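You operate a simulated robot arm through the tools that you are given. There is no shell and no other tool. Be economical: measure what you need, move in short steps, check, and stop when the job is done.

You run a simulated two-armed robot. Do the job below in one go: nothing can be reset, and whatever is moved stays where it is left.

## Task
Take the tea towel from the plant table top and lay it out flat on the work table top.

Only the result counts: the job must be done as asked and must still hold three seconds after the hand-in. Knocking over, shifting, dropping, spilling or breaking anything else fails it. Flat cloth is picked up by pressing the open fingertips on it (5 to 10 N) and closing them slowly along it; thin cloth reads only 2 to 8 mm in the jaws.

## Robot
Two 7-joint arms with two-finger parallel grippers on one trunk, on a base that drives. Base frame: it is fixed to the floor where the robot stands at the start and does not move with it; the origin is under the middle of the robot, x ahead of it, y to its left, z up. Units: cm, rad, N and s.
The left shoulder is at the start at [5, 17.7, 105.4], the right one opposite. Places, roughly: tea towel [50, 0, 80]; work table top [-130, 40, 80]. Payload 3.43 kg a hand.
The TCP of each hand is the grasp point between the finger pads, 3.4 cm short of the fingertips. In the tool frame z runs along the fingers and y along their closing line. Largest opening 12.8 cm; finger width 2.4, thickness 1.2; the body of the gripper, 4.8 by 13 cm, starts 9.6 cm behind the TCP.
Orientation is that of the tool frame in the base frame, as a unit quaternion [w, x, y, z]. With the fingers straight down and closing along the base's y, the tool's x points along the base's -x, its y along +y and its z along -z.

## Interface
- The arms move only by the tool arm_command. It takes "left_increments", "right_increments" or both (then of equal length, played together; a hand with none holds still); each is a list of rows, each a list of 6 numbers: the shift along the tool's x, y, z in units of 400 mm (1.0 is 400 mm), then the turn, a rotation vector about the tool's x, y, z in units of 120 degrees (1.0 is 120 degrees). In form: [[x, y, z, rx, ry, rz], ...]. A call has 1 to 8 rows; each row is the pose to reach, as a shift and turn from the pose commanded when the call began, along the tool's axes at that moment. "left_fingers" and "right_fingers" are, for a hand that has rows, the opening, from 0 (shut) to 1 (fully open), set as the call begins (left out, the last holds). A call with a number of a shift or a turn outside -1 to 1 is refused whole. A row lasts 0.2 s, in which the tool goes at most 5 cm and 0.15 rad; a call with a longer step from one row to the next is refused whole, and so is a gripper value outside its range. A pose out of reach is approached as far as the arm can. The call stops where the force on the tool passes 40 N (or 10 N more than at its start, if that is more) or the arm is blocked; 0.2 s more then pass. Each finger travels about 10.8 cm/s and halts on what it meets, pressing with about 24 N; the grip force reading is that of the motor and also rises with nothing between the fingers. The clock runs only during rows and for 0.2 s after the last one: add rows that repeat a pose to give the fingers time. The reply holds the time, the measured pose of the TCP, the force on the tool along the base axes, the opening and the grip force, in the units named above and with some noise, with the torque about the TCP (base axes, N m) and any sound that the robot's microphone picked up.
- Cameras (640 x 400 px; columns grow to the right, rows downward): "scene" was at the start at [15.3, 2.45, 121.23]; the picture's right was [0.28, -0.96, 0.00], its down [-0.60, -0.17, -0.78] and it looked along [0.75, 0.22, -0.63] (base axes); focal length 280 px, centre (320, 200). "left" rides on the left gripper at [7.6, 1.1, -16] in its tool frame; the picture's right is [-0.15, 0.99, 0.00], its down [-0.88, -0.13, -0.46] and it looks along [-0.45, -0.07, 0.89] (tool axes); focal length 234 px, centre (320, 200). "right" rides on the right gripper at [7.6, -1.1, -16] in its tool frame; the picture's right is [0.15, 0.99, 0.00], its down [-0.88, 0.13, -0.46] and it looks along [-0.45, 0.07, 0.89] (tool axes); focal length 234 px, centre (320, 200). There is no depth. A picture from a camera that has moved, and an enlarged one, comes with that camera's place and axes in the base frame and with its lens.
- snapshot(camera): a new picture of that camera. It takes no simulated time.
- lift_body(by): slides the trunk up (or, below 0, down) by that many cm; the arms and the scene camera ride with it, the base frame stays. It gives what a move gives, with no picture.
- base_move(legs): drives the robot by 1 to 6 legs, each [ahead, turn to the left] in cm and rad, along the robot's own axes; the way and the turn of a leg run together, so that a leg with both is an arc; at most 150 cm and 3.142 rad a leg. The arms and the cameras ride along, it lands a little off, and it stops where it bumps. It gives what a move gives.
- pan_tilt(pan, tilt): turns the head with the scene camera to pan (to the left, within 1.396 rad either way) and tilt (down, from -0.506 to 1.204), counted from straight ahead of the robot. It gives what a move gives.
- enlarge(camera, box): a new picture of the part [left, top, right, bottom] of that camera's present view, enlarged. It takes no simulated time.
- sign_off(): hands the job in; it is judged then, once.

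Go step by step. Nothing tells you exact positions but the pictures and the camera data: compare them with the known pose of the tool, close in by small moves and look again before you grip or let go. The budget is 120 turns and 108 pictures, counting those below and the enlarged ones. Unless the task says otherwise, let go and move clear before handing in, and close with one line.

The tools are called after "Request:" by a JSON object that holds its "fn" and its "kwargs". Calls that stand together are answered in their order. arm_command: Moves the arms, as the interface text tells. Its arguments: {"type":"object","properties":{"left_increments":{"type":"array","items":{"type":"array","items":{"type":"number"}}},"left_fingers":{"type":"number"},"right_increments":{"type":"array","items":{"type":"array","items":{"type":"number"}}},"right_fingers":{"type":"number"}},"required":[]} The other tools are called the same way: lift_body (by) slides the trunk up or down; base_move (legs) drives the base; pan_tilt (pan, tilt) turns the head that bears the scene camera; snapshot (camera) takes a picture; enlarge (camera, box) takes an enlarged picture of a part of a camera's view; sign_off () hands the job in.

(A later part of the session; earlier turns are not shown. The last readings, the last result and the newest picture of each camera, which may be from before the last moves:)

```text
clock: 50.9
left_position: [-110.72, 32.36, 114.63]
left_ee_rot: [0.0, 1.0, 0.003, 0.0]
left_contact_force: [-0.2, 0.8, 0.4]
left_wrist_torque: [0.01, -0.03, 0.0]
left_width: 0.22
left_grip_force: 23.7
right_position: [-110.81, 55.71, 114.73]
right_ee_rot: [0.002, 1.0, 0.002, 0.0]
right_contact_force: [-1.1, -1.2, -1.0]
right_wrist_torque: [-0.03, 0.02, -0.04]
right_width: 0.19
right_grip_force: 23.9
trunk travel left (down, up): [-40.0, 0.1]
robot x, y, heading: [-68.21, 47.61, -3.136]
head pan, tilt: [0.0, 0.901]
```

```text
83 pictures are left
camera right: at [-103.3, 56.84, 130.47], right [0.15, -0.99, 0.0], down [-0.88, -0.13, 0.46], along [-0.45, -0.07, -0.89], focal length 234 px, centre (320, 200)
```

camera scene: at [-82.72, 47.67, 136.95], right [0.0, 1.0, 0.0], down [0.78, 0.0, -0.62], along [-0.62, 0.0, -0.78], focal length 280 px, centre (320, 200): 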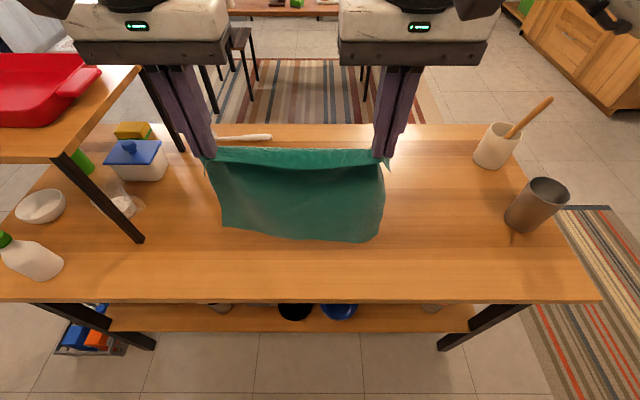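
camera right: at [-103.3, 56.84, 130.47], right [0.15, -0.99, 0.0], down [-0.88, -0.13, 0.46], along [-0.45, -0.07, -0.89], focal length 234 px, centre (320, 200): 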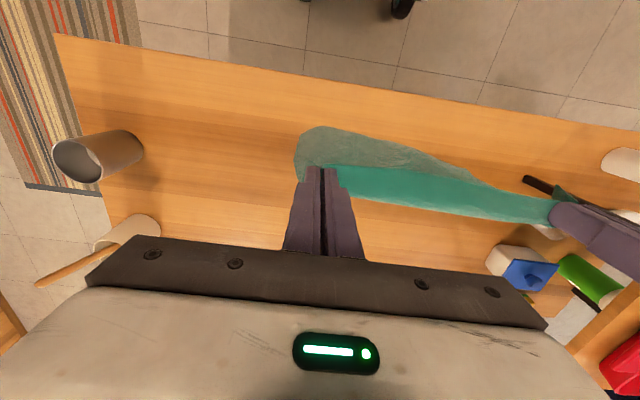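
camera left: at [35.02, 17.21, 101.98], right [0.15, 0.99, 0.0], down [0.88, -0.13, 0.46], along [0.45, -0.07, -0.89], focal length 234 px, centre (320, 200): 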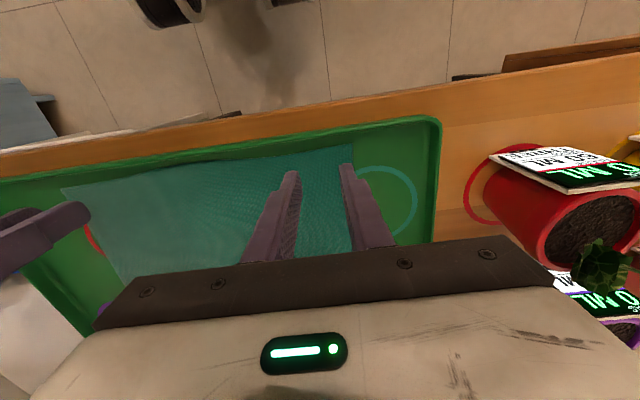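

The towel hangs nearly straight down over the table. I'll widen slightly for tension and carry it forward so the hem will land near x −133.

Request:
{"fn": "arm_command", "kwargs": {"left_increments": [[-0.07, 0.005, 0, 0, 0, 0], [-0.14, 0.005, 0, 0, 0, 0], [-0.21, 0.005, 0, 0, 0, 0], [-0.28, 0.005, 0, 0, 0, 0], [-0.35, 0.005, 0, 0, 0, 0], [-0.42, 0.005, 0, 0, 0, 0], [-0.49, 0.005, 0, 0, 0, 0], [-0.55, 0.005, 0, 0, 0, 0]], "right_increments": [[-0.07, -0.005, 0, 0, 0, 0], [-0.14, -0.005, 0, 0, 0, 0], [-0.21, -0.005, 0, 0, 0, 0], [-0.28, -0.005, 0, 0, 0, 0], [-0.35, -0.005, 0, 0, 0, 0], [-0.42, -0.005, 0, 0, 0, 0], [-0.49, -0.005, 0, 0, 0, 0], [-0.55, -0.005, 0, 0, 0, 0]]}}

Request:
{"fn": "snapshot", "kwargs": {"camera": "scene"}}

```text
clock: 52.7
left_position: [-131.59, 32.71, 114.79]
left_ee_rot: [-0.001, 1.0, -0.001, -0.001]
left_contact_force: [0.1, 9.2, -0.4]
left_wrist_torque: [0.23, -0.04, -0.07]
left_width: 0.24
left_grip_force: 24.1
left hand out of reach, approached as far as the arm can: row 8
right_position: [-130.69, 56.79, 113.83]
right_ee_rot: [0.003, 1.0, 0.004, -0.001]
right_contact_force: [0.1, -8.2, -0.4]
right_wrist_torque: [-0.36, -0.01, 0.05]
right_width: 0.22
right_grip_force: 24.0
right hand out of reach, approached as far as the arm can: row 8
trunk travel left (down, up): [-40.0, 0.1]
robot x, y, heading: [-68.32, 47.67, -3.135]
head pan, tilt: [0.0, 0.901]
```

```text
82 pictures are left
camera scene: at [-82.77, 47.91, 136.94], right [0.0, 1.0, 0.0], down [0.78, 0.0, -0.62], along [-0.62, 0.0, -0.78], focal length 280 px, centre (320, 200)
```

scene: 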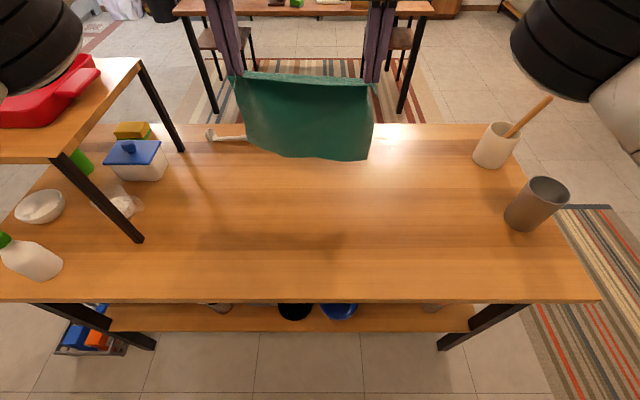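

Slightly past reach, and a bit too taut. I'll come back 2 cm and relax the spread.

Request:
{"fn": "arm_command", "kwargs": {"left_increments": [[0.05, -0.005, 0, 0, 0, 0], [0.05, -0.005, 0, 0, 0, 0], [0.05, -0.005, 0, 0, 0, 0]], "right_increments": [[0.05, 0.005, 0, 0, 0, 0], [0.05, 0.005, 0, 0, 0, 0], [0.05, 0.005, 0, 0, 0, 0]]}}

```text
clock: 53.5
left_position: [-129.53, 32.27, 114.6]
left_ee_rot: [-0.001, 1.0, 0.002, -0.001]
left_contact_force: [1.0, 8.9, -0.6]
left_wrist_torque: [0.31, -0.02, -0.07]
left_width: 0.19
left_grip_force: 23.4
right_position: [-128.64, 56.55, 113.99]
right_ee_rot: [0.001, 1.0, 0.001, -0.001]
right_contact_force: [-0.5, -9.0, 0.4]
right_wrist_torque: [-0.33, 0.02, 0.04]
right_width: 0.23
right_grip_force: 23.6
trunk travel left (down, up): [-40.0, 0.1]
robot x, y, heading: [-68.23, 48.16, -3.137]
head pan, tilt: [0.0, 0.901]
```

Request:
{"fn": "arm_command", "kwargs": {"left_increments": [[0, 0, 0, 0, 0, 0], [0, 0, 0, 0, 0, 0]], "right_increments": [[-0.021, 0.017, -0.016, 0, 0, 0], [-0.021, 0.017, -0.016, 0, 0, 0]]}}

Request:
{"fn": "lift_body", "kwargs": {"by": -5.5}}

Request:
{"fn": "snapshot", "kwargs": {"camera": "scene"}}

```text
clock: 54.1
left_position: [-129.54, 32.31, 114.72]
left_ee_rot: [-0.001, 1.0, 0.003, 0.0]
left_contact_force: [-0.1, 2.5, 0.2]
left_wrist_torque: [0.11, 0.05, -0.06]
left_width: 0.24
left_grip_force: 24.2
right_position: [-129.58, 55.91, 114.6]
right_ee_rot: [0.0, 1.0, 0.001, 0.0]
right_contact_force: [0.7, -2.2, 0.0]
right_wrist_torque: [-0.1, -0.01, 0.0]
right_width: 0.23
right_grip_force: 24.5
trunk travel left (down, up): [-40.0, 0.1]
robot x, y, heading: [-68.57, 47.67, -3.134]
head pan, tilt: [0.0, 0.901]
```

```text
clock: 55.1
left_position: [-129.55, 32.31, 109.22]
left_ee_rot: [0.001, 1.0, 0.003, 0.0]
left_contact_force: [0.3, 1.7, -0.1]
left_wrist_torque: [0.07, 0.03, -0.02]
left_width: 0.21
left_grip_force: 23.9
right_position: [-129.58, 55.76, 108.98]
right_ee_rot: [0.0, 1.0, 0.002, 0.0]
right_contact_force: [-0.1, -1.1, -0.2]
right_wrist_torque: [-0.04, 0.04, 0.05]
right_width: 0.22
right_grip_force: 23.9
trunk travel left (down, up): [-34.5, 5.6]
robot x, y, heading: [-68.21, 47.67, -3.138]
head pan, tilt: [0.0, 0.901]
```

```text
81 pictures are left
camera scene: at [-82.69, 47.67, 131.45], right [0.0, 1.0, 0.0], down [0.78, 0.0, -0.62], along [-0.62, 0.0, -0.78], focal length 280 px, centre (320, 200)
```

scene: 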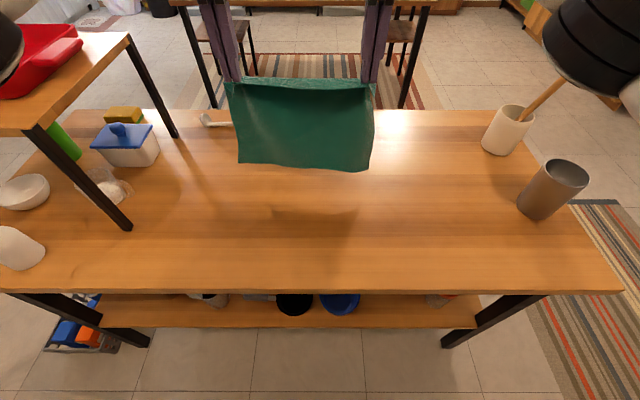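

The hem is about 3 cm above the table and vertical. I'll lower by arm to touch down, then look.

Request:
{"fn": "arm_command", "kwargs": {"left_increments": [[0, 0, 0.025, 0, 0, 0], [0, 0, 0.05, 0, 0, 0], [0, 0, 0.065, 0, 0, 0], [0, 0, 0.065, 0, 0, 0]], "right_increments": [[0, 0, 0.025, 0, 0, 0], [0, 0, 0.05, 0, 0, 0], [0, 0, 0.065, 0, 0, 0], [0, 0, 0.065, 0, 0, 0]]}}

Request:
{"fn": "enlarge", "kwargs": {"camera": "scene", "box": [160, 40, 480, 240]}}

Request:
{"fn": "snapshot", "kwargs": {"camera": "left"}}

```text
clock: 56.1
left_position: [-129.57, 32.36, 106.59]
left_ee_rot: [0.0, 1.0, 0.002, 0.0]
left_contact_force: [-0.6, 1.7, 0.7]
left_wrist_torque: [0.03, 0.01, -0.06]
left_width: 0.21
left_grip_force: 23.9
right_position: [-129.56, 55.71, 106.51]
right_ee_rot: [0.001, 1.0, 0.001, 0.0]
right_contact_force: [0.6, -0.9, 0.1]
right_wrist_torque: [-0.05, 0.03, -0.02]
right_width: 0.21
right_grip_force: 24.2
trunk travel left (down, up): [-34.5, 5.6]
robot x, y, heading: [-68.23, 47.68, -3.135]
head pan, tilt: [0.0, 0.901]
```

```text
2.00 times, centred on (320, 140) of scene
camera zoom: at [-82.71, 47.67, 131.45], right [0.0, 1.0, 0.0], down [0.78, 0.0, -0.62], along [-0.62, 0.0, -0.78], focal length 559 px, centre (320, 320)
```

zoom: 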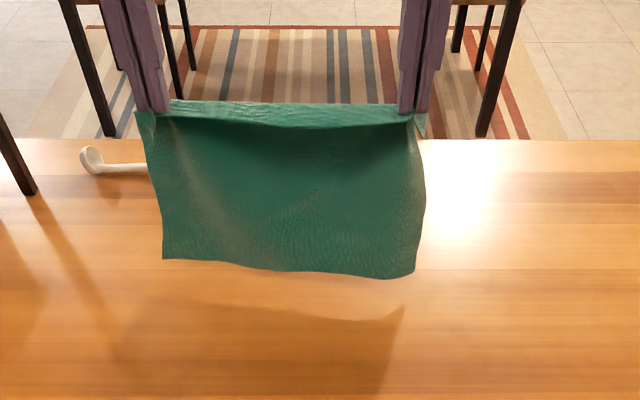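

```text
79 pictures are left
camera left: at [-121.93, 31.29, 122.51], right [-0.14, -0.99, 0.0], down [-0.88, 0.13, 0.46], along [-0.45, 0.07, -0.89], focal length 234 px, centre (320, 200)
```

left: 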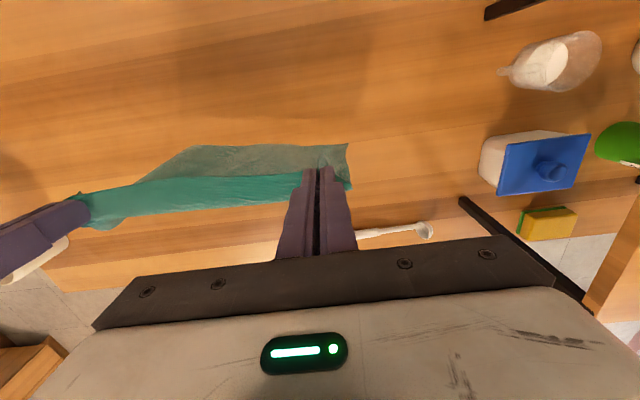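

The hem is right at the table surface, about x −131. I'll start the diagonal: down and back toward the robot together, first half.

Request:
{"fn": "arm_command", "kwargs": {"left_increments": [[0.02, 0, 0.035, 0, 0, 0], [0.05, 0, 0.07, 0, 0, 0], [0.08, 0, 0.105, 0, 0, 0], [0.115, 0, 0.14, 0, 0, 0], [0.15, 0, 0.175, 0, 0, 0], [0.185, 0, 0.21, 0, 0, 0], [0.22, 0, 0.245, 0, 0, 0], [0.25, 0, 0.275, 0, 0, 0]], "right_increments": [[0.02, 0, 0.035, 0, 0, 0], [0.05, 0, 0.07, 0, 0, 0], [0.08, 0, 0.105, 0, 0, 0], [0.115, 0, 0.14, 0, 0, 0], [0.15, 0, 0.175, 0, 0, 0], [0.185, 0, 0.21, 0, 0, 0], [0.22, 0, 0.245, 0, 0, 0], [0.25, 0, 0.275, 0, 0, 0]]}}

Request:
{"fn": "snapshot", "kwargs": {"camera": "scene"}}

Request:
{"fn": "snapshot", "kwargs": {"camera": "left"}}

```text
clock: 57.9
left_position: [-119.61, 32.41, 95.5]
left_ee_rot: [-0.001, 1.0, 0.002, 0.0]
left_contact_force: [-0.2, 1.4, 0.5]
left_wrist_torque: [0.08, -0.02, -0.01]
left_width: 0.23
left_grip_force: 24.4
right_position: [-119.53, 55.93, 95.48]
right_ee_rot: [0.0, 1.0, 0.002, 0.0]
right_contact_force: [-0.4, -1.1, -0.6]
right_wrist_torque: [-0.03, 0.04, -0.02]
right_width: 0.17
right_grip_force: 24.6
trunk travel left (down, up): [-34.5, 5.6]
robot x, y, heading: [-68.67, 47.64, -3.136]
head pan, tilt: [0.0, 0.901]
```

```text
78 pictures are left
camera scene: at [-82.71, 47.66, 131.45], right [0.0, 1.0, 0.0], down [0.78, 0.0, -0.62], along [-0.62, 0.0, -0.78], focal length 280 px, centre (320, 200)
```

scene: 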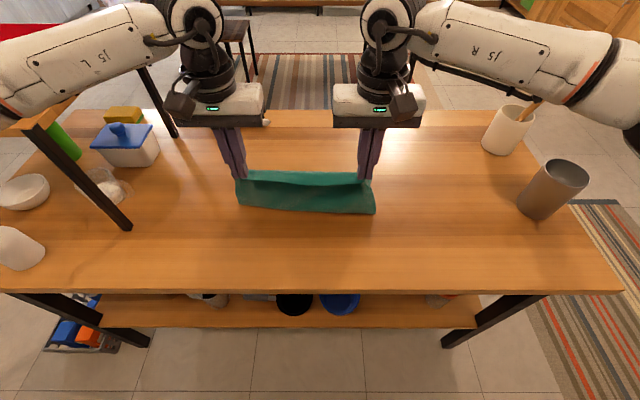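

```text
77 pictures are left
camera left: at [-111.94, 31.38, 111.49], right [-0.14, -0.99, 0.0], down [-0.88, 0.13, 0.46], along [-0.45, 0.07, -0.89], focal length 234 px, centre (320, 200)
```

left: 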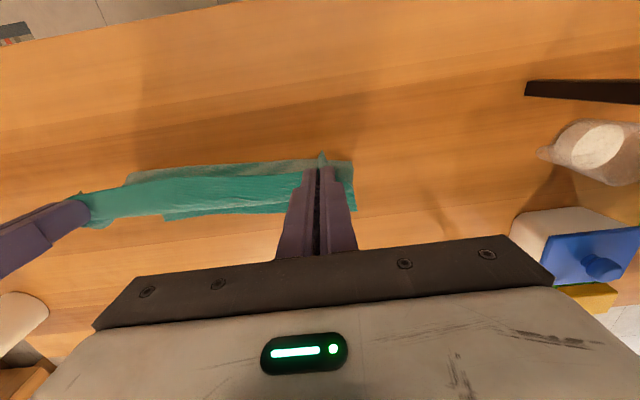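

It's working: the hem stayed at about x −131 and the cloth is laying down behind the hands. Continuing the diagonal, stopping a little above the surface.

Request:
{"fn": "arm_command", "kwargs": {"left_increments": [[0.04, 0, 0.035, 0, 0, 0], [0.08, 0, 0.07, 0, 0, 0], [0.12, 0, 0.105, 0, 0, 0], [0.16, 0, 0.14, 0, 0, 0], [0.2, 0, 0.175, 0, 0, 0], [0.24, 0, 0.205, 0, 0, 0], [0.27, 0, 0.225, 0, 0, 0], [0.27, 0, 0.225, 0, 0, 0]], "right_increments": [[0.04, 0, 0.035, 0, 0, 0], [0.08, 0, 0.07, 0, 0, 0], [0.12, 0, 0.105, 0, 0, 0], [0.16, 0, 0.14, 0, 0, 0], [0.2, 0, 0.175, 0, 0, 0], [0.24, 0, 0.205, 0, 0, 0], [0.27, 0, 0.225, 0, 0, 0], [0.27, 0, 0.225, 0, 0, 0]]}}

Request:
{"fn": "snapshot", "kwargs": {"camera": "scene"}}

Request:
{"fn": "snapshot", "kwargs": {"camera": "left"}}

Request:
{"fn": "snapshot", "kwargs": {"camera": "right"}}

```text
clock: 59.7
left_position: [-108.69, 32.51, 86.65]
left_ee_rot: [-0.001, 1.0, 0.002, 0.0]
left_contact_force: [0.4, 1.6, 0.9]
left_wrist_torque: [0.04, 0.0, -0.04]
left_width: 0.19
left_grip_force: 24.9
right_position: [-108.69, 55.84, 86.41]
right_ee_rot: [0.001, 1.0, 0.002, 0.0]
right_contact_force: [-0.3, -0.9, 0.5]
right_wrist_torque: [-0.02, 0.03, -0.01]
right_width: 0.19
right_grip_force: 24.1
trunk travel left (down, up): [-34.5, 5.6]
robot x, y, heading: [-68.08, 47.38, -3.138]
head pan, tilt: [0.0, 0.901]
```

```text
76 pictures are left
camera scene: at [-82.72, 47.67, 131.44], right [0.0, 1.0, 0.0], down [0.78, 0.0, -0.62], along [-0.62, 0.0, -0.78], focal length 280 px, centre (320, 200)
```

scene: 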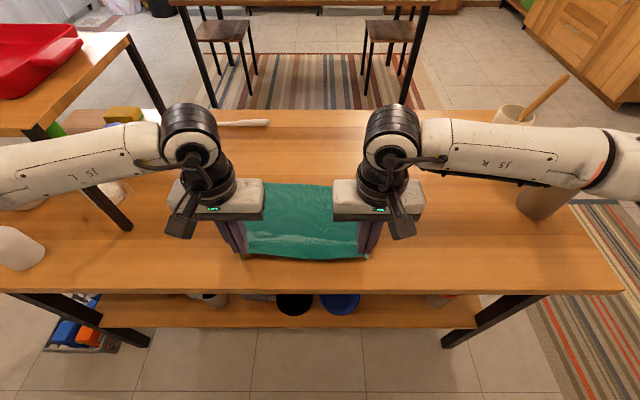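

```text
75 pictures are left
camera left: at [-101.11, 31.42, 102.54], right [-0.14, -0.99, 0.0], down [-0.88, 0.13, 0.46], along [-0.45, 0.07, -0.89], focal length 234 px, centre (320, 200)
```

left: 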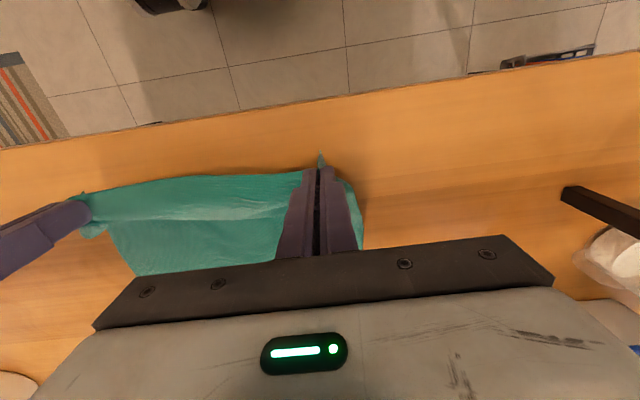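

```text
74 pictures are left
camera right: at [-101.2, 57.0, 102.33], right [0.15, -0.99, 0.0], down [-0.88, -0.13, 0.46], along [-0.45, -0.07, -0.89], focal length 234 px, centre (320, 200)
```

right: 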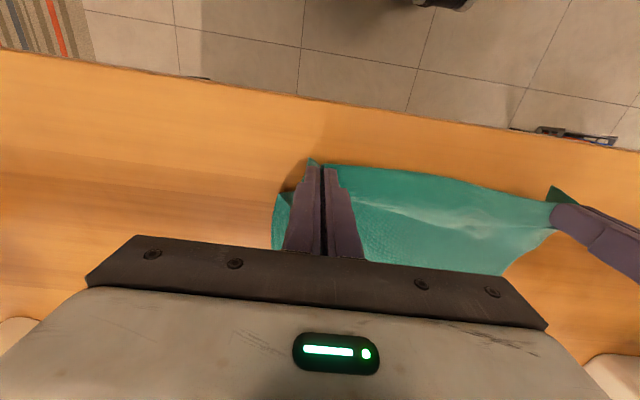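

Nearly flat now. I'll lower the last few centimetres gently.

Request:
{"fn": "arm_command", "kwargs": {"left_increments": [[0, 0, 0.02, 0, 0, 0], [0, 0, 0.04, 0, 0, 0], [0, 0, 0.06, 0, 0, 0], [0, 0, 0.06, 0, 0, 0]], "right_increments": [[0, 0, 0.02, 0, 0, 0], [0, 0, 0.04, 0, 0, 0], [0, 0, 0.055, 0, 0, 0], [0, 0, 0.055, 0, 0, 0]]}}

Request:
{"fn": "enlarge", "kwargs": {"camera": "left", "box": [60, 110, 400, 280]}}

```text
clock: 60.7
left_position: [-108.67, 32.52, 84.12]
left_ee_rot: [0.001, 1.0, 0.002, 0.0]
left_contact_force: [-1.0, 0.5, 0.3]
left_wrist_torque: [0.07, -0.03, -0.05]
left_width: 0.2
left_grip_force: 24.4
right_position: [-108.64, 55.85, 84.12]
right_ee_rot: [0.0, 1.0, 0.002, 0.0]
right_contact_force: [0.1, 0.1, -0.3]
right_wrist_torque: [-0.05, 0.0, 0.0]
right_width: 0.21
right_grip_force: 23.9
trunk travel left (down, up): [-34.5, 5.6]
robot x, y, heading: [-68.39, 47.36, -3.136]
head pan, tilt: [0.0, 0.901]
```

```text
1.88 times, centred on (230, 195) of left
camera zoom: at [-101.09, 31.42, 100.13], right [-0.14, -0.99, 0.0], down [-0.88, 0.13, 0.46], along [-0.45, 0.07, -0.89], focal length 441 px, centre (489, 209)
```

zoom: 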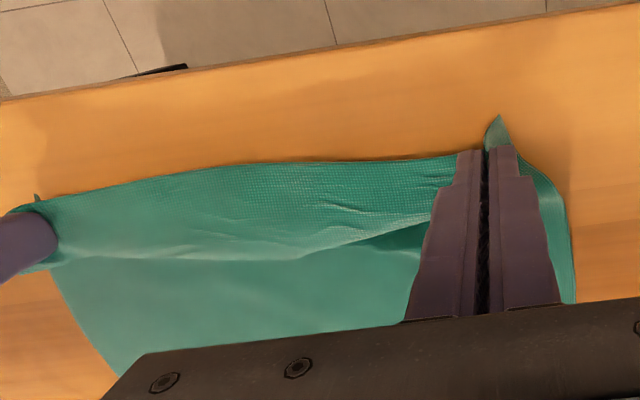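

Request:
{"fn": "arm_command", "kwargs": {"left_increments": [[0.008, 0.003, 0.006, 0, 0, 0], [0.016, 0.006, 0.012, 0, 0, 0], [0.025, 0.006, 0.012, 0, 0, 0]], "right_increments": [[0.008, -0.003, 0.006, 0, 0, 0], [0.016, -0.006, 0.012, 0, 0, 0], [0.025, -0.006, 0.012, 0, 0, 0]]}}

Request:
{"fn": "arm_command", "kwargs": {"left_increments": [[0, 0, 0.004, 0, 0, 0], [0, 0, 0.008, 0, 0, 0], [0, 0, 0.008, 0, 0, 0]], "right_increments": [[0, 0, 0.004, 0, 0, 0], [0, 0, 0.008, 0, 0, 0], [0, 0, 0.008, 0, 0, 0]]}}

Request:
{"fn": "snapshot", "kwargs": {"camera": "left"}}

Request:
{"fn": "snapshot", "kwargs": {"camera": "scene"}}

```text
clock: 61.5
left_position: [-107.7, 32.37, 83.61]
left_ee_rot: [-0.001, 1.0, 0.002, -0.001]
left_contact_force: [0.2, 4.6, 0.0]
left_wrist_torque: [0.16, -0.01, -0.04]
left_width: 0.2
left_grip_force: 24.4
right_position: [-107.69, 56.09, 83.75]
right_ee_rot: [0.001, 1.0, 0.002, 0.0]
right_contact_force: [0.2, -4.7, 1.1]
right_wrist_torque: [-0.16, -0.03, 0.02]
right_width: 0.21
right_grip_force: 24.3
trunk travel left (down, up): [-34.5, 5.6]
robot x, y, heading: [-68.43, 47.55, -3.14]
head pan, tilt: [0.0, 0.901]
```

```text
clock: 62.3
left_position: [-107.71, 32.38, 83.24]
left_ee_rot: [-0.001, 1.0, 0.003, 0.001]
left_contact_force: [-1.0, 4.8, -0.6]
left_wrist_torque: [0.17, -0.01, -0.07]
left_width: 0.19
left_grip_force: 23.4
right_position: [-107.76, 56.15, 83.36]
right_ee_rot: [0.0, 1.0, 0.001, 0.001]
right_contact_force: [0.0, -5.6, 0.1]
right_wrist_torque: [-0.18, 0.01, 0.04]
right_width: 0.22
right_grip_force: 24.5
trunk travel left (down, up): [-34.5, 5.6]
robot x, y, heading: [-68.22, 47.57, -3.137]
head pan, tilt: [0.0, 0.901]
```

```text
72 pictures are left
camera left: at [-100.1, 31.2, 99.33], right [-0.14, -0.99, 0.0], down [-0.88, 0.13, 0.46], along [-0.45, 0.07, -0.89], focal length 234 px, centre (320, 200)
```

left: 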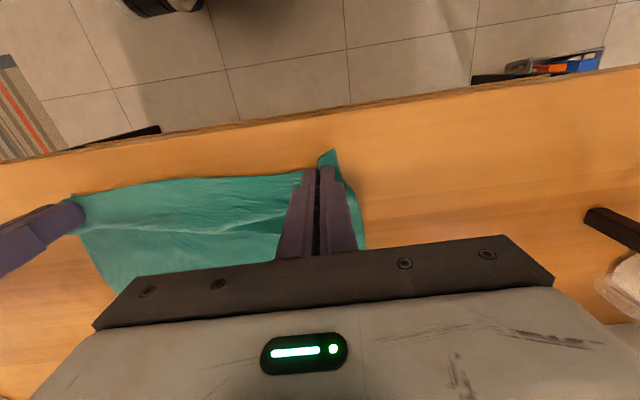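

```text
71 pictures are left
camera scene: at [-82.72, 47.67, 131.44], right [0.0, 1.0, 0.0], down [0.78, 0.0, -0.62], along [-0.62, 0.0, -0.78], focal length 280 px, centre (320, 200)
```

scene: 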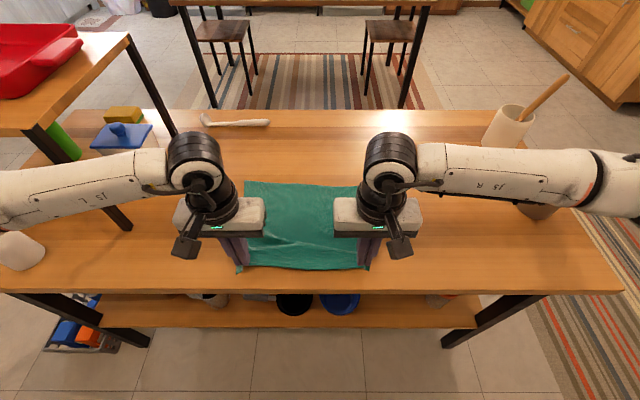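

Still no contact; lowering further in small steps.

Request:
{"fn": "arm_command", "kwargs": {"left_increments": [[0, 0, 0.005, 0, 0, 0], [0, 0, 0.01, 0, 0, 0], [0, 0, 0.01, 0, 0, 0]], "right_increments": [[0, 0, 0.006, 0, 0, 0], [0, 0, 0.012, 0, 0, 0], [0, 0, 0.012, 0, 0, 0]]}}

Request:
{"fn": "arm_command", "kwargs": {"left_increments": [[0, 0, 0.004, 0, 0, 0], [0, 0, 0.007, 0, 0, 0], [0, 0, 0.007, 0, 0, 0]], "right_increments": [[0, 0, 0.004, 0, 0, 0], [0, 0, 0.007, 0, 0, 0], [0, 0, 0.007, 0, 0, 0]]}}

```text
clock: 63.1
left_position: [-107.78, 32.22, 82.98]
left_ee_rot: [-0.001, 1.0, 0.003, 0.0]
left_contact_force: [0.3, 4.7, -1.1]
left_wrist_torque: [0.2, -0.02, -0.03]
left_width: 0.23
left_grip_force: 23.7
right_position: [-107.7, 56.05, 82.91]
right_ee_rot: [0.001, 1.0, 0.002, 0.0]
right_contact_force: [0.6, -6.5, 0.3]
right_wrist_torque: [-0.2, -0.02, 0.03]
right_width: 0.21
right_grip_force: 24.3
trunk travel left (down, up): [-34.5, 5.6]
robot x, y, heading: [-68.05, 47.74, -3.137]
head pan, tilt: [0.0, 0.901]
```

```text
clock: 63.9
left_position: [-107.56, 32.32, 82.68]
left_ee_rot: [-0.001, 1.0, 0.002, 0.0]
left_contact_force: [0.6, 4.3, 0.9]
left_wrist_torque: [0.21, 0.0, -0.07]
left_width: 0.2
left_grip_force: 23.8
right_position: [-107.7, 56.11, 82.86]
right_ee_rot: [0.001, 1.0, 0.001, 0.0]
right_contact_force: [0.2, -5.1, -0.1]
right_wrist_torque: [-0.2, 0.0, 0.04]
right_width: 0.22
right_grip_force: 24.0
trunk travel left (down, up): [-34.5, 5.6]
robot x, y, heading: [-68.41, 47.45, -3.139]
head pan, tilt: [0.0, 0.901]
```

Request:
{"fn": "arm_command", "kwargs": {"left_increments": [[0, 0, 0.005, 0, 0, 0], [0, 0, 0.01, 0, 0, 0], [0, 0, 0.01, 0, 0, 0]], "right_increments": [[0, 0, 0.006, 0, 0, 0], [0, 0, 0.012, 0, 0, 0], [0, 0, 0.012, 0, 0, 0]]}}

Request:
{"fn": "arm_command", "kwargs": {"left_increments": [[0, 0, 0.004, 0, 0, 0], [0, 0, 0.007, 0, 0, 0], [0, 0, 0.007, 0, 0, 0]], "right_increments": [[0, 0, 0.004, 0, 0, 0], [0, 0, 0.007, 0, 0, 0], [0, 0, 0.007, 0, 0, 0]]}}

Request:
{"fn": "enlarge", "kwargs": {"camera": "left", "box": [60, 110, 400, 280]}}

```text
clock: 64.7
left_position: [-107.69, 32.25, 82.28]
left_ee_rot: [-0.001, 1.0, 0.001, 0.0]
left_contact_force: [-0.1, 5.0, -0.2]
left_wrist_torque: [0.18, -0.03, -0.03]
left_width: 0.18
left_grip_force: 23.6
right_position: [-107.71, 56.19, 82.23]
right_ee_rot: [0.0, 1.0, 0.002, -0.001]
right_contact_force: [-1.3, -5.0, 0.9]
right_wrist_torque: [-0.17, 0.01, 0.02]
right_width: 0.21
right_grip_force: 23.5
trunk travel left (down, up): [-34.5, 5.6]
robot x, y, heading: [-68.07, 47.87, -3.137]
head pan, tilt: [0.0, 0.901]
```

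```text
clock: 65.5
left_position: [-107.7, 32.14, 82.05]
left_ee_rot: [0.0, 1.0, 0.002, 0.0]
left_contact_force: [0.4, 5.4, -1.2]
left_wrist_torque: [0.18, 0.04, -0.07]
left_width: 0.24
left_grip_force: 24.0
right_position: [-107.75, 56.09, 81.93]
right_ee_rot: [0.002, 1.0, 0.001, 0.001]
right_contact_force: [-0.3, -5.0, -0.6]
right_wrist_torque: [-0.2, 0.0, -0.04]
right_width: 0.19
right_grip_force: 24.2
trunk travel left (down, up): [-34.5, 5.6]
robot x, y, heading: [-68.03, 47.71, -3.133]
head pan, tilt: [0.0, 0.901]
```

```text
1.88 times, centred on (230, 195) of left
camera zoom: at [-100.14, 31.19, 98.03], right [-0.14, -0.99, 0.0], down [-0.88, 0.13, 0.46], along [-0.45, 0.07, -0.89], focal length 441 px, centre (489, 209)
```

zoom: 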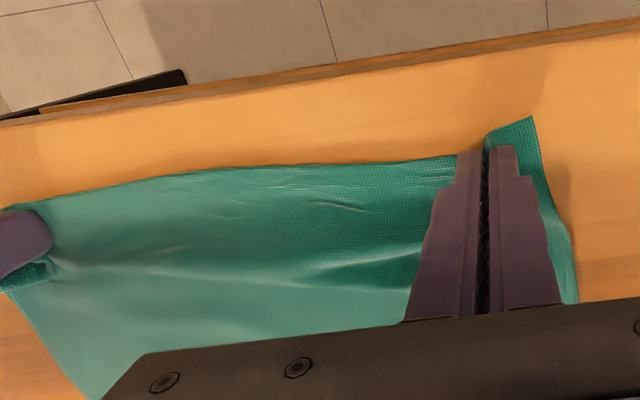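

Request:
{"fn": "arm_command", "kwargs": {"left_increments": [[0, 0, 0.004, 0, 0, 0], [0, 0, 0.008, 0, 0, 0], [0, 0, 0.008, 0, 0, 0]], "right_increments": [[0, 0, 0.004, 0, 0, 0], [0, 0, 0.008, 0, 0, 0], [0, 0, 0.008, 0, 0, 0]]}}

Request:
{"fn": "arm_command", "kwargs": {"left_increments": [[0, 0, 0.004, 0, 0, 0], [0, 0, 0.007, 0, 0, 0], [0, 0, 0.007, 0, 0, 0]], "right_increments": [[0, 0, 0.004, 0, 0, 0], [0, 0, 0.007, 0, 0, 0], [0, 0, 0.007, 0, 0, 0]]}}

```text
clock: 66.3
left_position: [-107.75, 32.23, 81.8]
left_ee_rot: [-0.001, 1.0, 0.001, -0.001]
left_contact_force: [-0.7, 4.3, 0.0]
left_wrist_torque: [0.17, 0.01, -0.08]
left_width: 0.21
left_grip_force: 24.4
right_position: [-107.69, 56.0, 81.69]
right_ee_rot: [0.001, 1.0, 0.002, 0.0]
right_contact_force: [-0.6, -5.9, 1.8]
right_wrist_torque: [-0.17, 0.02, 0.04]
right_width: 0.24
right_grip_force: 24.7
trunk travel left (down, up): [-34.5, 5.6]
robot x, y, heading: [-68.43, 47.68, -3.139]
head pan, tilt: [0.0, 0.901]
```

```text
clock: 67.1
left_position: [-107.7, 32.25, 81.53]
left_ee_rot: [-0.001, 1.0, 0.003, -0.002]
left_contact_force: [-1.3, 4.4, 5.8]
left_wrist_torque: [0.13, -0.05, -0.04]
left_width: 0.22
left_grip_force: 24.4
right_position: [-107.69, 56.01, 81.51]
right_ee_rot: [0.0, 1.0, 0.002, -0.002]
right_contact_force: [0.6, -2.2, 21.7]
right_wrist_torque: [-0.03, 0.0, 0.05]
right_width: 0.21
right_grip_force: 24.1
trunk travel left (down, up): [-34.5, 5.6]
robot x, y, heading: [-68.02, 47.74, -3.14]
head pan, tilt: [0.0, 0.901]
```

Both hands touch the table (surface ≈ z 78.1). I'll ease to light pressure and open slowly while pressing, so the pinched folds get spread flat.

Request:
{"fn": "arm_command", "kwargs": {"left_increments": [[0, 0, 0.0005, 0, 0, 0], [0, 0, 0.0005, 0, 0, 0]], "right_increments": [[0, 0, -0.0045, 0, 0, 0], [0, 0, -0.0045, 0, 0, 0]], "left_fingers": 0.04, "right_fingers": 0.04}}

Request:
{"fn": "arm_command", "kwargs": {"left_increments": [[0, 0, 0.0, 0, 0, 0], [0, 0, 0.0, 0, 0, 0]], "right_increments": [[0, 0, 0, 0, 0, 0], [0, 0, 0, 0, 0, 0]], "left_fingers": 0.08, "right_fingers": 0.08}}

Request:
{"fn": "enlarge", "kwargs": {"camera": "left", "box": [220, 100, 460, 250]}}

Request:
{"fn": "enlarge", "kwargs": {"camera": "right", "box": [200, 100, 440, 250]}}

```text
clock: 67.7
left_position: [-107.68, 32.16, 81.69]
left_ee_rot: [0.0, 1.0, 0.003, -0.002]
left_contact_force: [-0.4, 1.4, 16.6]
left_wrist_torque: [0.02, -0.11, -0.02]
left_width: 0.56
left_grip_force: 0.7
right_position: [-107.7, 56.13, 81.55]
right_ee_rot: [0.0, 1.0, 0.002, 0.0]
right_contact_force: [-2.2, -4.2, 11.6]
right_wrist_torque: [-0.1, 0.11, 0.05]
right_width: 0.5
right_grip_force: 0.0
trunk travel left (down, up): [-34.5, 5.6]
robot x, y, heading: [-67.96, 48.08, -3.139]
head pan, tilt: [0.0, 0.901]
```

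```text
clock: 68.3
left_position: [-107.71, 32.25, 81.6]
left_ee_rot: [0.0, 1.0, 0.002, -0.002]
left_contact_force: [0.1, -0.5, 18.6]
left_wrist_torque: [-0.02, -0.05, -0.01]
left_width: 0.83
left_grip_force: 0.0
right_position: [-107.57, 56.15, 81.64]
right_ee_rot: [0.0, 1.0, 0.001, -0.001]
right_contact_force: [-0.4, -0.5, 9.2]
right_wrist_torque: [0.01, 0.08, 0.02]
right_width: 0.89
right_grip_force: 0.0
trunk travel left (down, up): [-34.5, 5.6]
robot x, y, heading: [-68.24, 47.76, -3.139]
head pan, tilt: [0.0, 0.901]
```

```text
2.67 times, centred on (340, 175) of left
camera zoom: at [-100.07, 31.17, 97.49], right [-0.14, -0.99, 0.0], down [-0.88, 0.13, 0.46], along [-0.45, 0.07, -0.89], focal length 624 px, centre (267, 267)
```

zoom: 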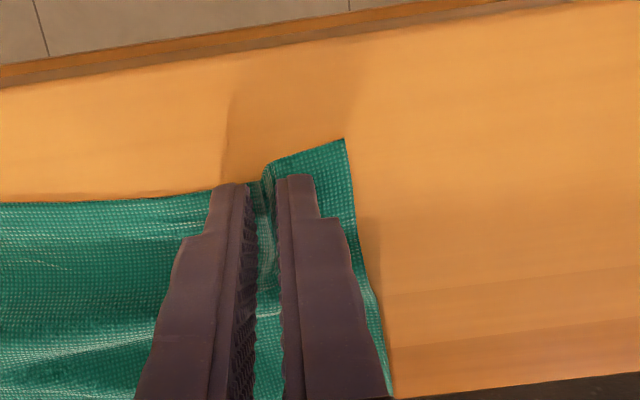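

```text
2.67 times, centred on (320, 175) of right
camera zoom: at [-100.06, 57.27, 97.44], right [0.15, -0.99, 0.0], down [-0.88, -0.13, 0.46], along [-0.45, -0.07, -0.89], focal length 624 px, centre (320, 267)
```

zoom: 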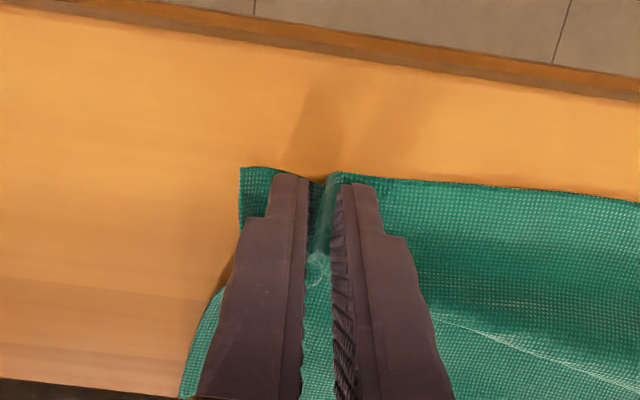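

Opening works as a reverse of the pick. Continuing to open slowly to spread the folds.

Request:
{"fn": "arm_command", "kwargs": {"left_increments": [[0, 0, -0.003, 0, 0, 0], [0, 0, -0.003, 0, 0, 0]], "right_increments": [[0, 0, 0, 0, 0, 0], [0, 0, 0, 0, 0, 0]], "left_fingers": 0.13, "right_fingers": 0.13}}

Request:
{"fn": "arm_command", "kwargs": {"left_increments": [[0, 0, 0, 0, 0, 0], [0, 0, 0, 0, 0, 0]], "right_increments": [[0, 0, 0, 0, 0, 0], [0, 0, 0, 0, 0, 0]], "left_fingers": 0.18, "right_fingers": 0.18}}

Request:
{"fn": "arm_command", "kwargs": {"left_increments": [[0, 0, 0, 0, 0, 0], [0, 0, 0, 0, 0, 0]], "right_increments": [[0, 0, 0, 0, 0, 0], [0, 0, 0, 0, 0, 0]], "left_fingers": 0.23, "right_fingers": 0.23}}

Request:
{"fn": "enlarge", "kwargs": {"camera": "left", "box": [220, 100, 460, 250]}}

Request:
{"fn": "enlarge", "kwargs": {"camera": "right", "box": [200, 100, 440, 250]}}

```text
clock: 68.9
left_position: [-107.63, 32.14, 81.54]
left_ee_rot: [0.0, 1.0, 0.002, -0.001]
left_contact_force: [-2.1, 0.6, 9.9]
left_wrist_torque: [-0.02, 0.01, 0.01]
left_width: 1.57
left_grip_force: 0.0
right_position: [-107.61, 56.22, 81.6]
right_ee_rot: [0.0, 1.0, 0.002, -0.001]
right_contact_force: [1.9, 0.2, 10.8]
right_wrist_torque: [0.08, -0.04, 0.03]
right_width: 1.53
right_grip_force: 0.0
trunk travel left (down, up): [-34.5, 5.6]
robot x, y, heading: [-68.14, 47.75, -3.137]
head pan, tilt: [0.0, 0.901]
```

```text
clock: 69.5
left_position: [-107.64, 32.29, 81.53]
left_ee_rot: [0.0, 1.0, 0.001, 0.0]
left_contact_force: [0.3, 0.5, 9.5]
left_wrist_torque: [-0.05, -0.07, -0.01]
left_width: 2.01
left_grip_force: 0.1
right_position: [-107.72, 56.2, 81.67]
right_ee_rot: [0.001, 1.0, 0.001, -0.001]
right_contact_force: [0.0, -0.5, 8.4]
right_wrist_torque: [0.01, -0.02, 0.01]
right_width: 2.1
right_grip_force: 0.1
trunk travel left (down, up): [-34.5, 5.6]
robot x, y, heading: [-68.26, 47.58, -3.141]
head pan, tilt: [0.0, 0.901]
```

```text
clock: 70.1
left_position: [-107.6, 32.26, 81.58]
left_ee_rot: [0.0, 1.0, 0.002, -0.001]
left_contact_force: [-0.1, 2.0, 6.2]
left_wrist_torque: [0.02, -0.07, 0.03]
left_width: 2.66
left_grip_force: 0.1
right_position: [-107.72, 56.09, 81.53]
right_ee_rot: [0.0, 1.0, 0.001, -0.001]
right_contact_force: [0.5, -1.7, 8.5]
right_wrist_torque: [-0.01, 0.01, 0.0]
right_width: 2.69
right_grip_force: 0.1
trunk travel left (down, up): [-34.5, 5.6]
robot x, y, heading: [-68.25, 47.81, -3.139]
head pan, tilt: [0.0, 0.901]
```

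```text
2.67 times, centred on (340, 175) of left
camera zoom: at [-100.05, 31.18, 97.52], right [-0.14, -0.99, 0.0], down [-0.88, 0.13, 0.46], along [-0.45, 0.07, -0.89], focal length 624 px, centre (267, 267)
```

zoom: 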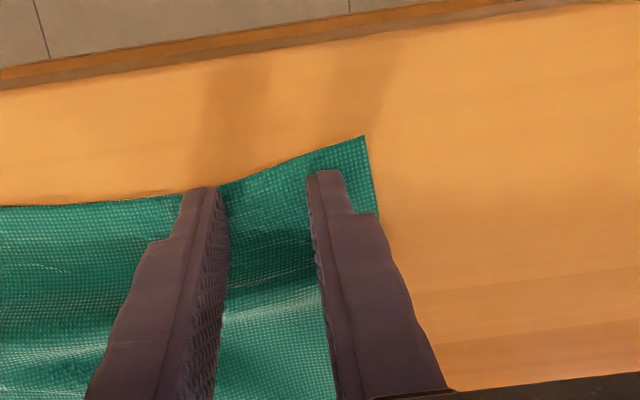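

```text
2.67 times, centred on (320, 175) of right
camera zoom: at [-100.11, 57.22, 97.44], right [0.15, -0.99, 0.0], down [-0.88, -0.13, 0.46], along [-0.45, -0.07, -0.89], focal length 624 px, centre (320, 267)
```

zoom: 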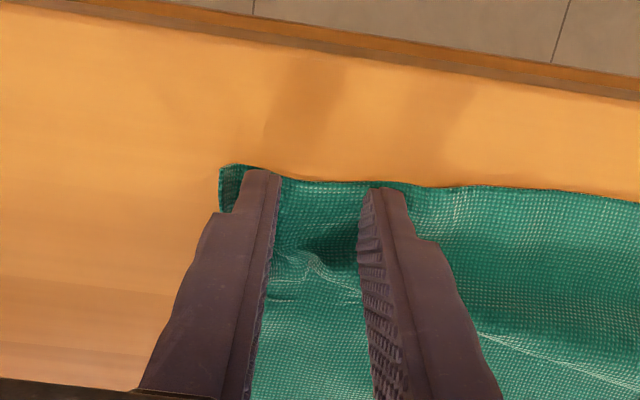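

The pinches have flattened well. I'll lift straight up, clear the view and inspect.

Request:
{"fn": "arm_command", "kwargs": {"left_increments": [[0, 0, -0.03, 0, 0, 0], [0, 0, -0.1, 0, 0, 0], [0, 0, -0.2, 0, 0, 0], [0, 0, -0.3, 0, 0, 0], [0.05, 0.05, -0.38, 0, 0, 0], [0.05, 0.1, -0.38, 0, 0, 0], [0.05, 0.15, -0.38, 0, 0, 0]], "right_increments": [[0, 0, -0.03, 0, 0, 0], [0, 0, -0.1, 0, 0, 0], [0, 0, -0.2, 0, 0, 0], [0, 0, -0.3, 0, 0, 0], [0.05, -0.05, -0.38, 0, 0, 0], [0.05, -0.1, -0.38, 0, 0, 0], [0.05, -0.15, -0.38, 0, 0, 0]]}}

Request:
{"fn": "snapshot", "kwargs": {"camera": "scene"}}

Request:
{"fn": "enlarge", "kwargs": {"camera": "scene", "box": [200, 160, 440, 310]}}

```text
clock: 71.7
left_position: [-105.67, 26.2, 96.68]
left_ee_rot: [-0.001, 1.0, 0.002, 0.0]
left_contact_force: [0.0, 0.2, 0.0]
left_wrist_torque: [-0.01, -0.01, 0.0]
left_width: 2.94
left_grip_force: 0.0
right_position: [-105.67, 62.2, 96.85]
right_ee_rot: [0.0, 1.0, 0.002, 0.0]
right_contact_force: [0.2, -0.1, -0.4]
right_wrist_torque: [-0.01, 0.01, -0.04]
right_width: 2.94
right_grip_force: 0.1
trunk travel left (down, up): [-34.5, 5.6]
robot x, y, heading: [-68.36, 47.44, -3.138]
head pan, tilt: [0.0, 0.901]
```

```text
65 pictures are left
camera scene: at [-82.68, 47.67, 131.45], right [0.0, 1.0, 0.0], down [0.78, 0.0, -0.62], along [-0.62, 0.0, -0.78], focal length 280 px, centre (320, 200)
```

scene: 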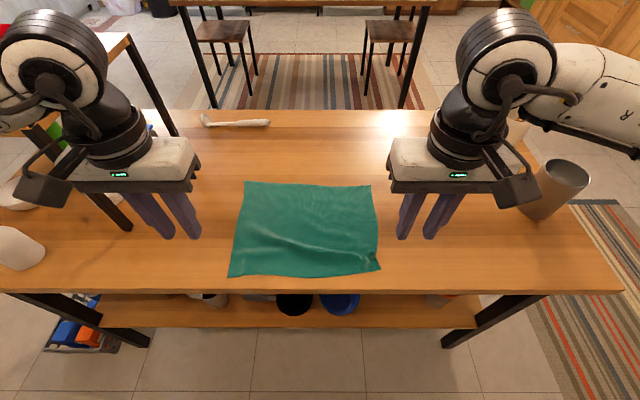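

```text
2.67 times, centred on (320, 235) of scene
camera zoom: at [-82.68, 47.67, 131.45], right [0.0, 1.0, 0.0], down [0.78, 0.0, -0.62], along [-0.62, 0.0, -0.78], focal length 746 px, centre (320, 107)
```

zoom: 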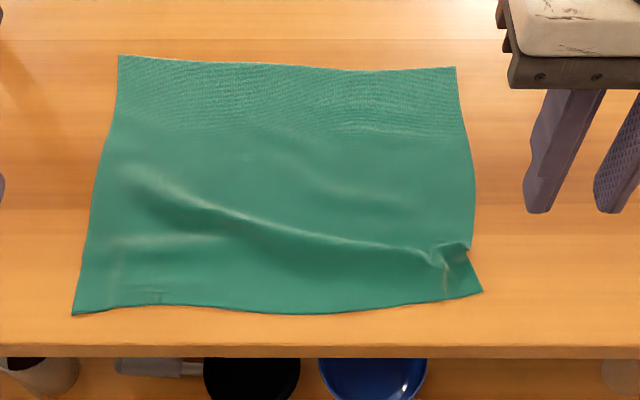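

The towel is laid out; only a low ridge and a small tuck by the near right corner remain. I'll anchor the middle with the left fingertips and draw that corner toward the robot with the right.

Request:
{"fn": "arm_command", "kwargs": {"left_increments": [[-0.08, -0.07, 0, 0, 0, 0], [-0.16, -0.14, 0, 0, 0, 0], [-0.24, -0.21, 0, 0, 0, 0], [-0.32, -0.28, 0, 0, 0, 0], [-0.4, -0.36, 0, 0, 0, 0], [-0.41, -0.395, 0.1, 0, 0, 0], [-0.41, -0.395, 0.2, 0, 0, 0], [-0.41, -0.395, 0.3, 0, 0, 0]], "right_increments": [[-0.02, 0.03, 0, 0, 0, 0], [-0.056, 0.06, 0, 0, 0, 0], [-0.056, 0.0925, 0, 0, 0, 0], [-0.056, 0.0925, 0.07, 0, 0, 0], [-0.056, 0.0925, 0.14, 0, 0, 0], [-0.056, 0.0925, 0.21, 0, 0, 0], [-0.056, 0.0925, 0.28, 0, 0, 0], [-0.056, 0.0925, 0.3, 0, 0, 0]], "right_fingers": 0.0}}

Request:
{"fn": "snapshot", "kwargs": {"camera": "scene"}}

Request:
{"fn": "enlarge", "kwargs": {"camera": "right", "box": [200, 100, 520, 300]}}

```text
clock: 73.5
left_position: [-122.23, 41.92, 84.76]
left_ee_rot: [0.0, 1.0, 0.002, 0.0]
left_contact_force: [0.5, -0.9, -0.2]
left_wrist_torque: [0.02, -0.02, 0.02]
left_width: 2.92
left_grip_force: 0.1
right_position: [-107.94, 58.39, 84.6]
right_ee_rot: [0.0, 1.0, 0.002, 0.0]
right_contact_force: [-0.3, 0.3, -0.6]
right_wrist_torque: [0.02, 0.02, -0.02]
right_width: 0.0
right_grip_force: 24.0
trunk travel left (down, up): [-34.5, 5.6]
robot x, y, heading: [-68.56, 47.73, -3.141]
head pan, tilt: [0.0, 0.901]
```

```text
63 pictures are left
camera scene: at [-82.74, 47.67, 131.45], right [0.0, 1.0, 0.0], down [0.78, 0.0, -0.62], along [-0.62, 0.0, -0.78], focal length 280 px, centre (320, 200)
```

scene: 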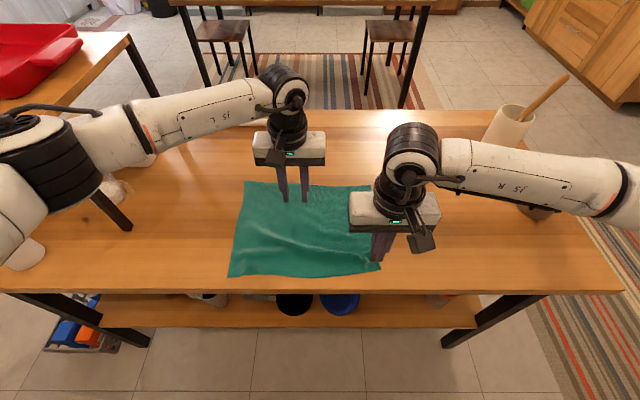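

```text
2.00 times, centred on (360, 200) of right
camera zoom: at [-100.41, 59.55, 100.53], right [0.15, -0.99, 0.0], down [-0.88, -0.13, 0.46], along [-0.45, -0.07, -0.89], focal length 468 px, centre (240, 200)
```

zoom: 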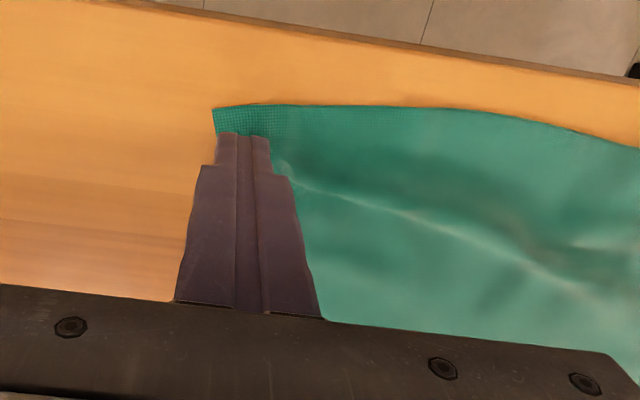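

Positions look right. Lowering both onto the cloth.

Request:
{"fn": "arm_command", "kwargs": {"left_increments": [[0, 0, 0.03, 0, 0, 0], [0, 0, 0.06, 0, 0, 0], [0, 0, 0.08, 0, 0, 0], [0, 0, 0.08, 0, 0, 0]], "right_increments": [[0, 0, 0.03, 0, 0, 0], [0, 0, 0.06, 0, 0, 0], [0, 0, 0.077, 0, 0, 0], [0, 0, 0.077, 0, 0, 0]]}}

```text
clock: 74.5
left_position: [-122.3, 41.92, 81.64]
left_ee_rot: [-0.001, 1.0, 0.003, -0.001]
left_contact_force: [-0.5, 0.2, 2.5]
left_wrist_torque: [-0.06, -0.04, -0.01]
left_width: 2.93
left_grip_force: 0.1
right_position: [-108.03, 58.46, 81.56]
right_ee_rot: [0.0, 1.0, 0.002, 0.0]
right_contact_force: [-0.8, 0.3, 0.8]
right_wrist_torque: [-0.01, 0.01, -0.02]
right_width: 0.0
right_grip_force: 24.1
trunk travel left (down, up): [-34.5, 5.6]
robot x, y, heading: [-68.65, 47.85, -3.138]
head pan, tilt: [0.0, 0.901]
```

Request:
{"fn": "arm_command", "kwargs": {"left_increments": [[0, 0, 0.003, 0, 0, 0], [0, 0, 0.003, 0, 0, 0]], "right_increments": [[0, 0, 0.005, 0, 0, 0], [0, 0, 0.005, 0, 0, 0]]}}

```text
clock: 75.1
left_position: [-122.16, 41.94, 81.59]
left_ee_rot: [-0.001, 1.0, 0.003, -0.002]
left_contact_force: [-1.0, -1.4, 4.5]
left_wrist_torque: [-0.1, 0.01, -0.02]
left_width: 2.96
left_grip_force: 0.0
right_position: [-108.0, 58.42, 81.55]
right_ee_rot: [0.001, 1.0, 0.001, -0.002]
right_contact_force: [2.1, 2.7, 11.7]
right_wrist_torque: [0.08, -0.05, -0.03]
right_width: 0.0
right_grip_force: 24.1
trunk travel left (down, up): [-34.5, 5.6]
robot x, y, heading: [-68.19, 47.53, -3.135]
head pan, tilt: [0.0, 0.901]
```

Both press lightly. Pulling the corner 2 cm toward the robot, a touch outward.

Request:
{"fn": "arm_command", "kwargs": {"left_increments": [[0, 0, 0.002, 0, 0, 0], [0, 0, 0.002, 0, 0, 0], [0, 0, 0.002, 0, 0, 0], [0, 0, 0.002, 0, 0, 0], [0, 0, 0.002, 0, 0, 0]], "right_increments": [[0.01, -0.002, 0, 0, 0, 0], [0.02, -0.004, 0, 0, 0, 0], [0.03, -0.006, 0, 0, 0, 0], [0.04, -0.008, 0, 0, 0, 0], [0.05, -0.01, 0, 0, 0, 0]]}}

Request:
{"fn": "enlarge", "kwargs": {"camera": "scene", "box": [200, 160, 440, 310]}}

Request:
{"fn": "enlarge", "kwargs": {"camera": "right", "box": [200, 100, 520, 300]}}

```text
clock: 76.3
left_position: [-122.24, 41.92, 81.54]
left_ee_rot: [0.0, 1.0, 0.003, -0.003]
left_contact_force: [-3.3, -3.3, 17.7]
left_wrist_torque: [-0.26, 0.03, -0.02]
left_width: 2.97
left_grip_force: 0.3
right_position: [-105.74, 58.76, 81.61]
right_ee_rot: [0.001, 1.0, 0.001, -0.001]
right_contact_force: [-1.7, -0.8, 9.8]
right_wrist_torque: [0.0, 0.07, -0.01]
right_width: 0.03
right_grip_force: 24.3
trunk travel left (down, up): [-34.5, 5.6]
robot x, y, heading: [-68.14, 47.54, -3.141]
head pan, tilt: [0.0, 0.901]
```

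```text
2.67 times, centred on (320, 235) of scene
camera zoom: at [-82.54, 47.63, 131.48], right [0.0, 1.0, 0.0], down [0.78, 0.0, -0.62], along [-0.62, 0.0, -0.78], focal length 746 px, centre (320, 107)
```

zoom: 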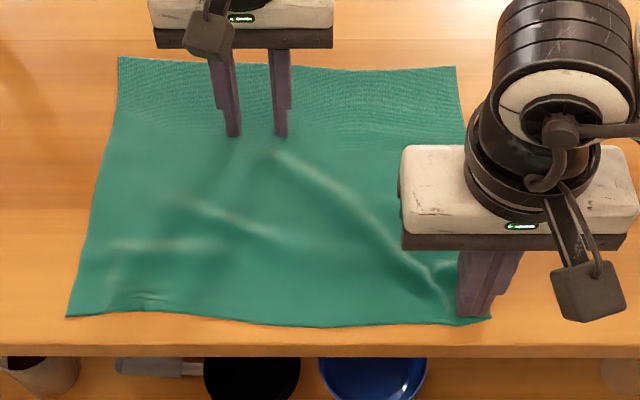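

```text
2.00 times, centred on (360, 200) of right
camera zoom: at [-98.29, 59.9, 97.42], right [0.15, -0.99, 0.0], down [-0.88, -0.13, 0.46], along [-0.45, -0.07, -0.89], focal length 468 px, centre (240, 200)
```

zoom: 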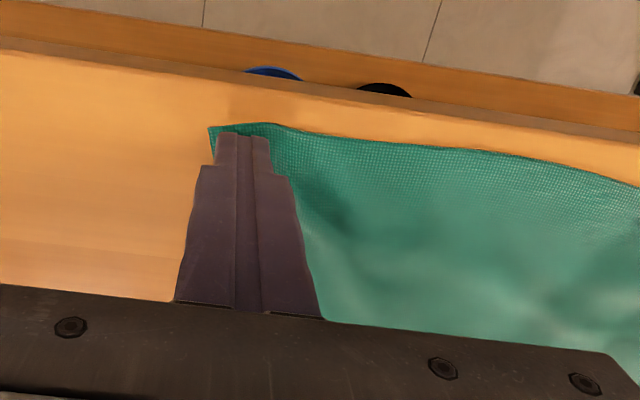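

The tuck is out. Now I'll draw the corner outward about 1 cm to take up the remaining ridge.

Request:
{"fn": "arm_command", "kwargs": {"left_increments": [[0, 0, -0.002, 0, 0, 0], [0, 0, -0.002, 0, 0, 0], [0, 0, -0.002, 0, 0, 0], [0, 0, -0.002, 0, 0, 0]], "right_increments": [[0.003, -0.009, 0, 0, 0, 0], [0.006, -0.018, 0, 0, 0, 0], [0.008, -0.027, 0, 0, 0, 0], [0.008, -0.027, 0, 0, 0, 0]]}}

Request:
{"fn": "enlarge", "kwargs": {"camera": "scene", "box": [200, 160, 440, 310]}}

```text
clock: 77.3
left_position: [-122.12, 41.89, 81.5]
left_ee_rot: [-0.001, 1.0, 0.001, -0.001]
left_contact_force: [-3.1, -0.1, 13.5]
left_wrist_torque: [-0.1, 0.07, 0.01]
left_width: 2.95
left_grip_force: 0.0
right_position: [-105.64, 59.89, 81.66]
right_ee_rot: [0.001, 1.0, 0.002, -0.001]
right_contact_force: [-0.8, -4.0, 14.2]
right_wrist_torque: [-0.15, 0.0, -0.04]
right_width: 0.0
right_grip_force: 24.0
trunk travel left (down, up): [-34.5, 5.6]
robot x, y, heading: [-68.53, 47.68, -3.138]
head pan, tilt: [0.0, 0.901]
```

```text
2.67 times, centred on (320, 235) of scene
camera zoom: at [-82.54, 47.63, 131.48], right [0.0, 1.0, 0.0], down [0.78, 0.0, -0.62], along [-0.62, 0.0, -0.78], focal length 746 px, centre (320, 107)
```

zoom: 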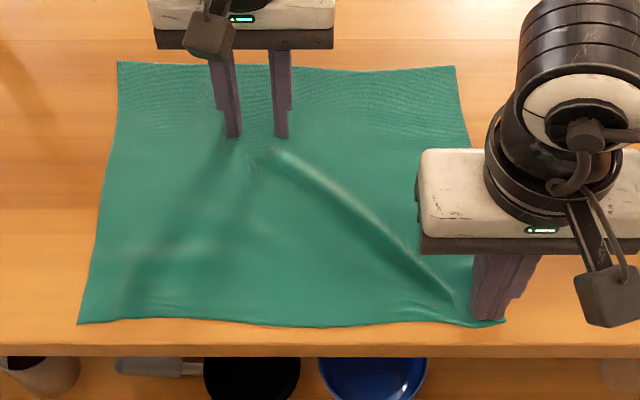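

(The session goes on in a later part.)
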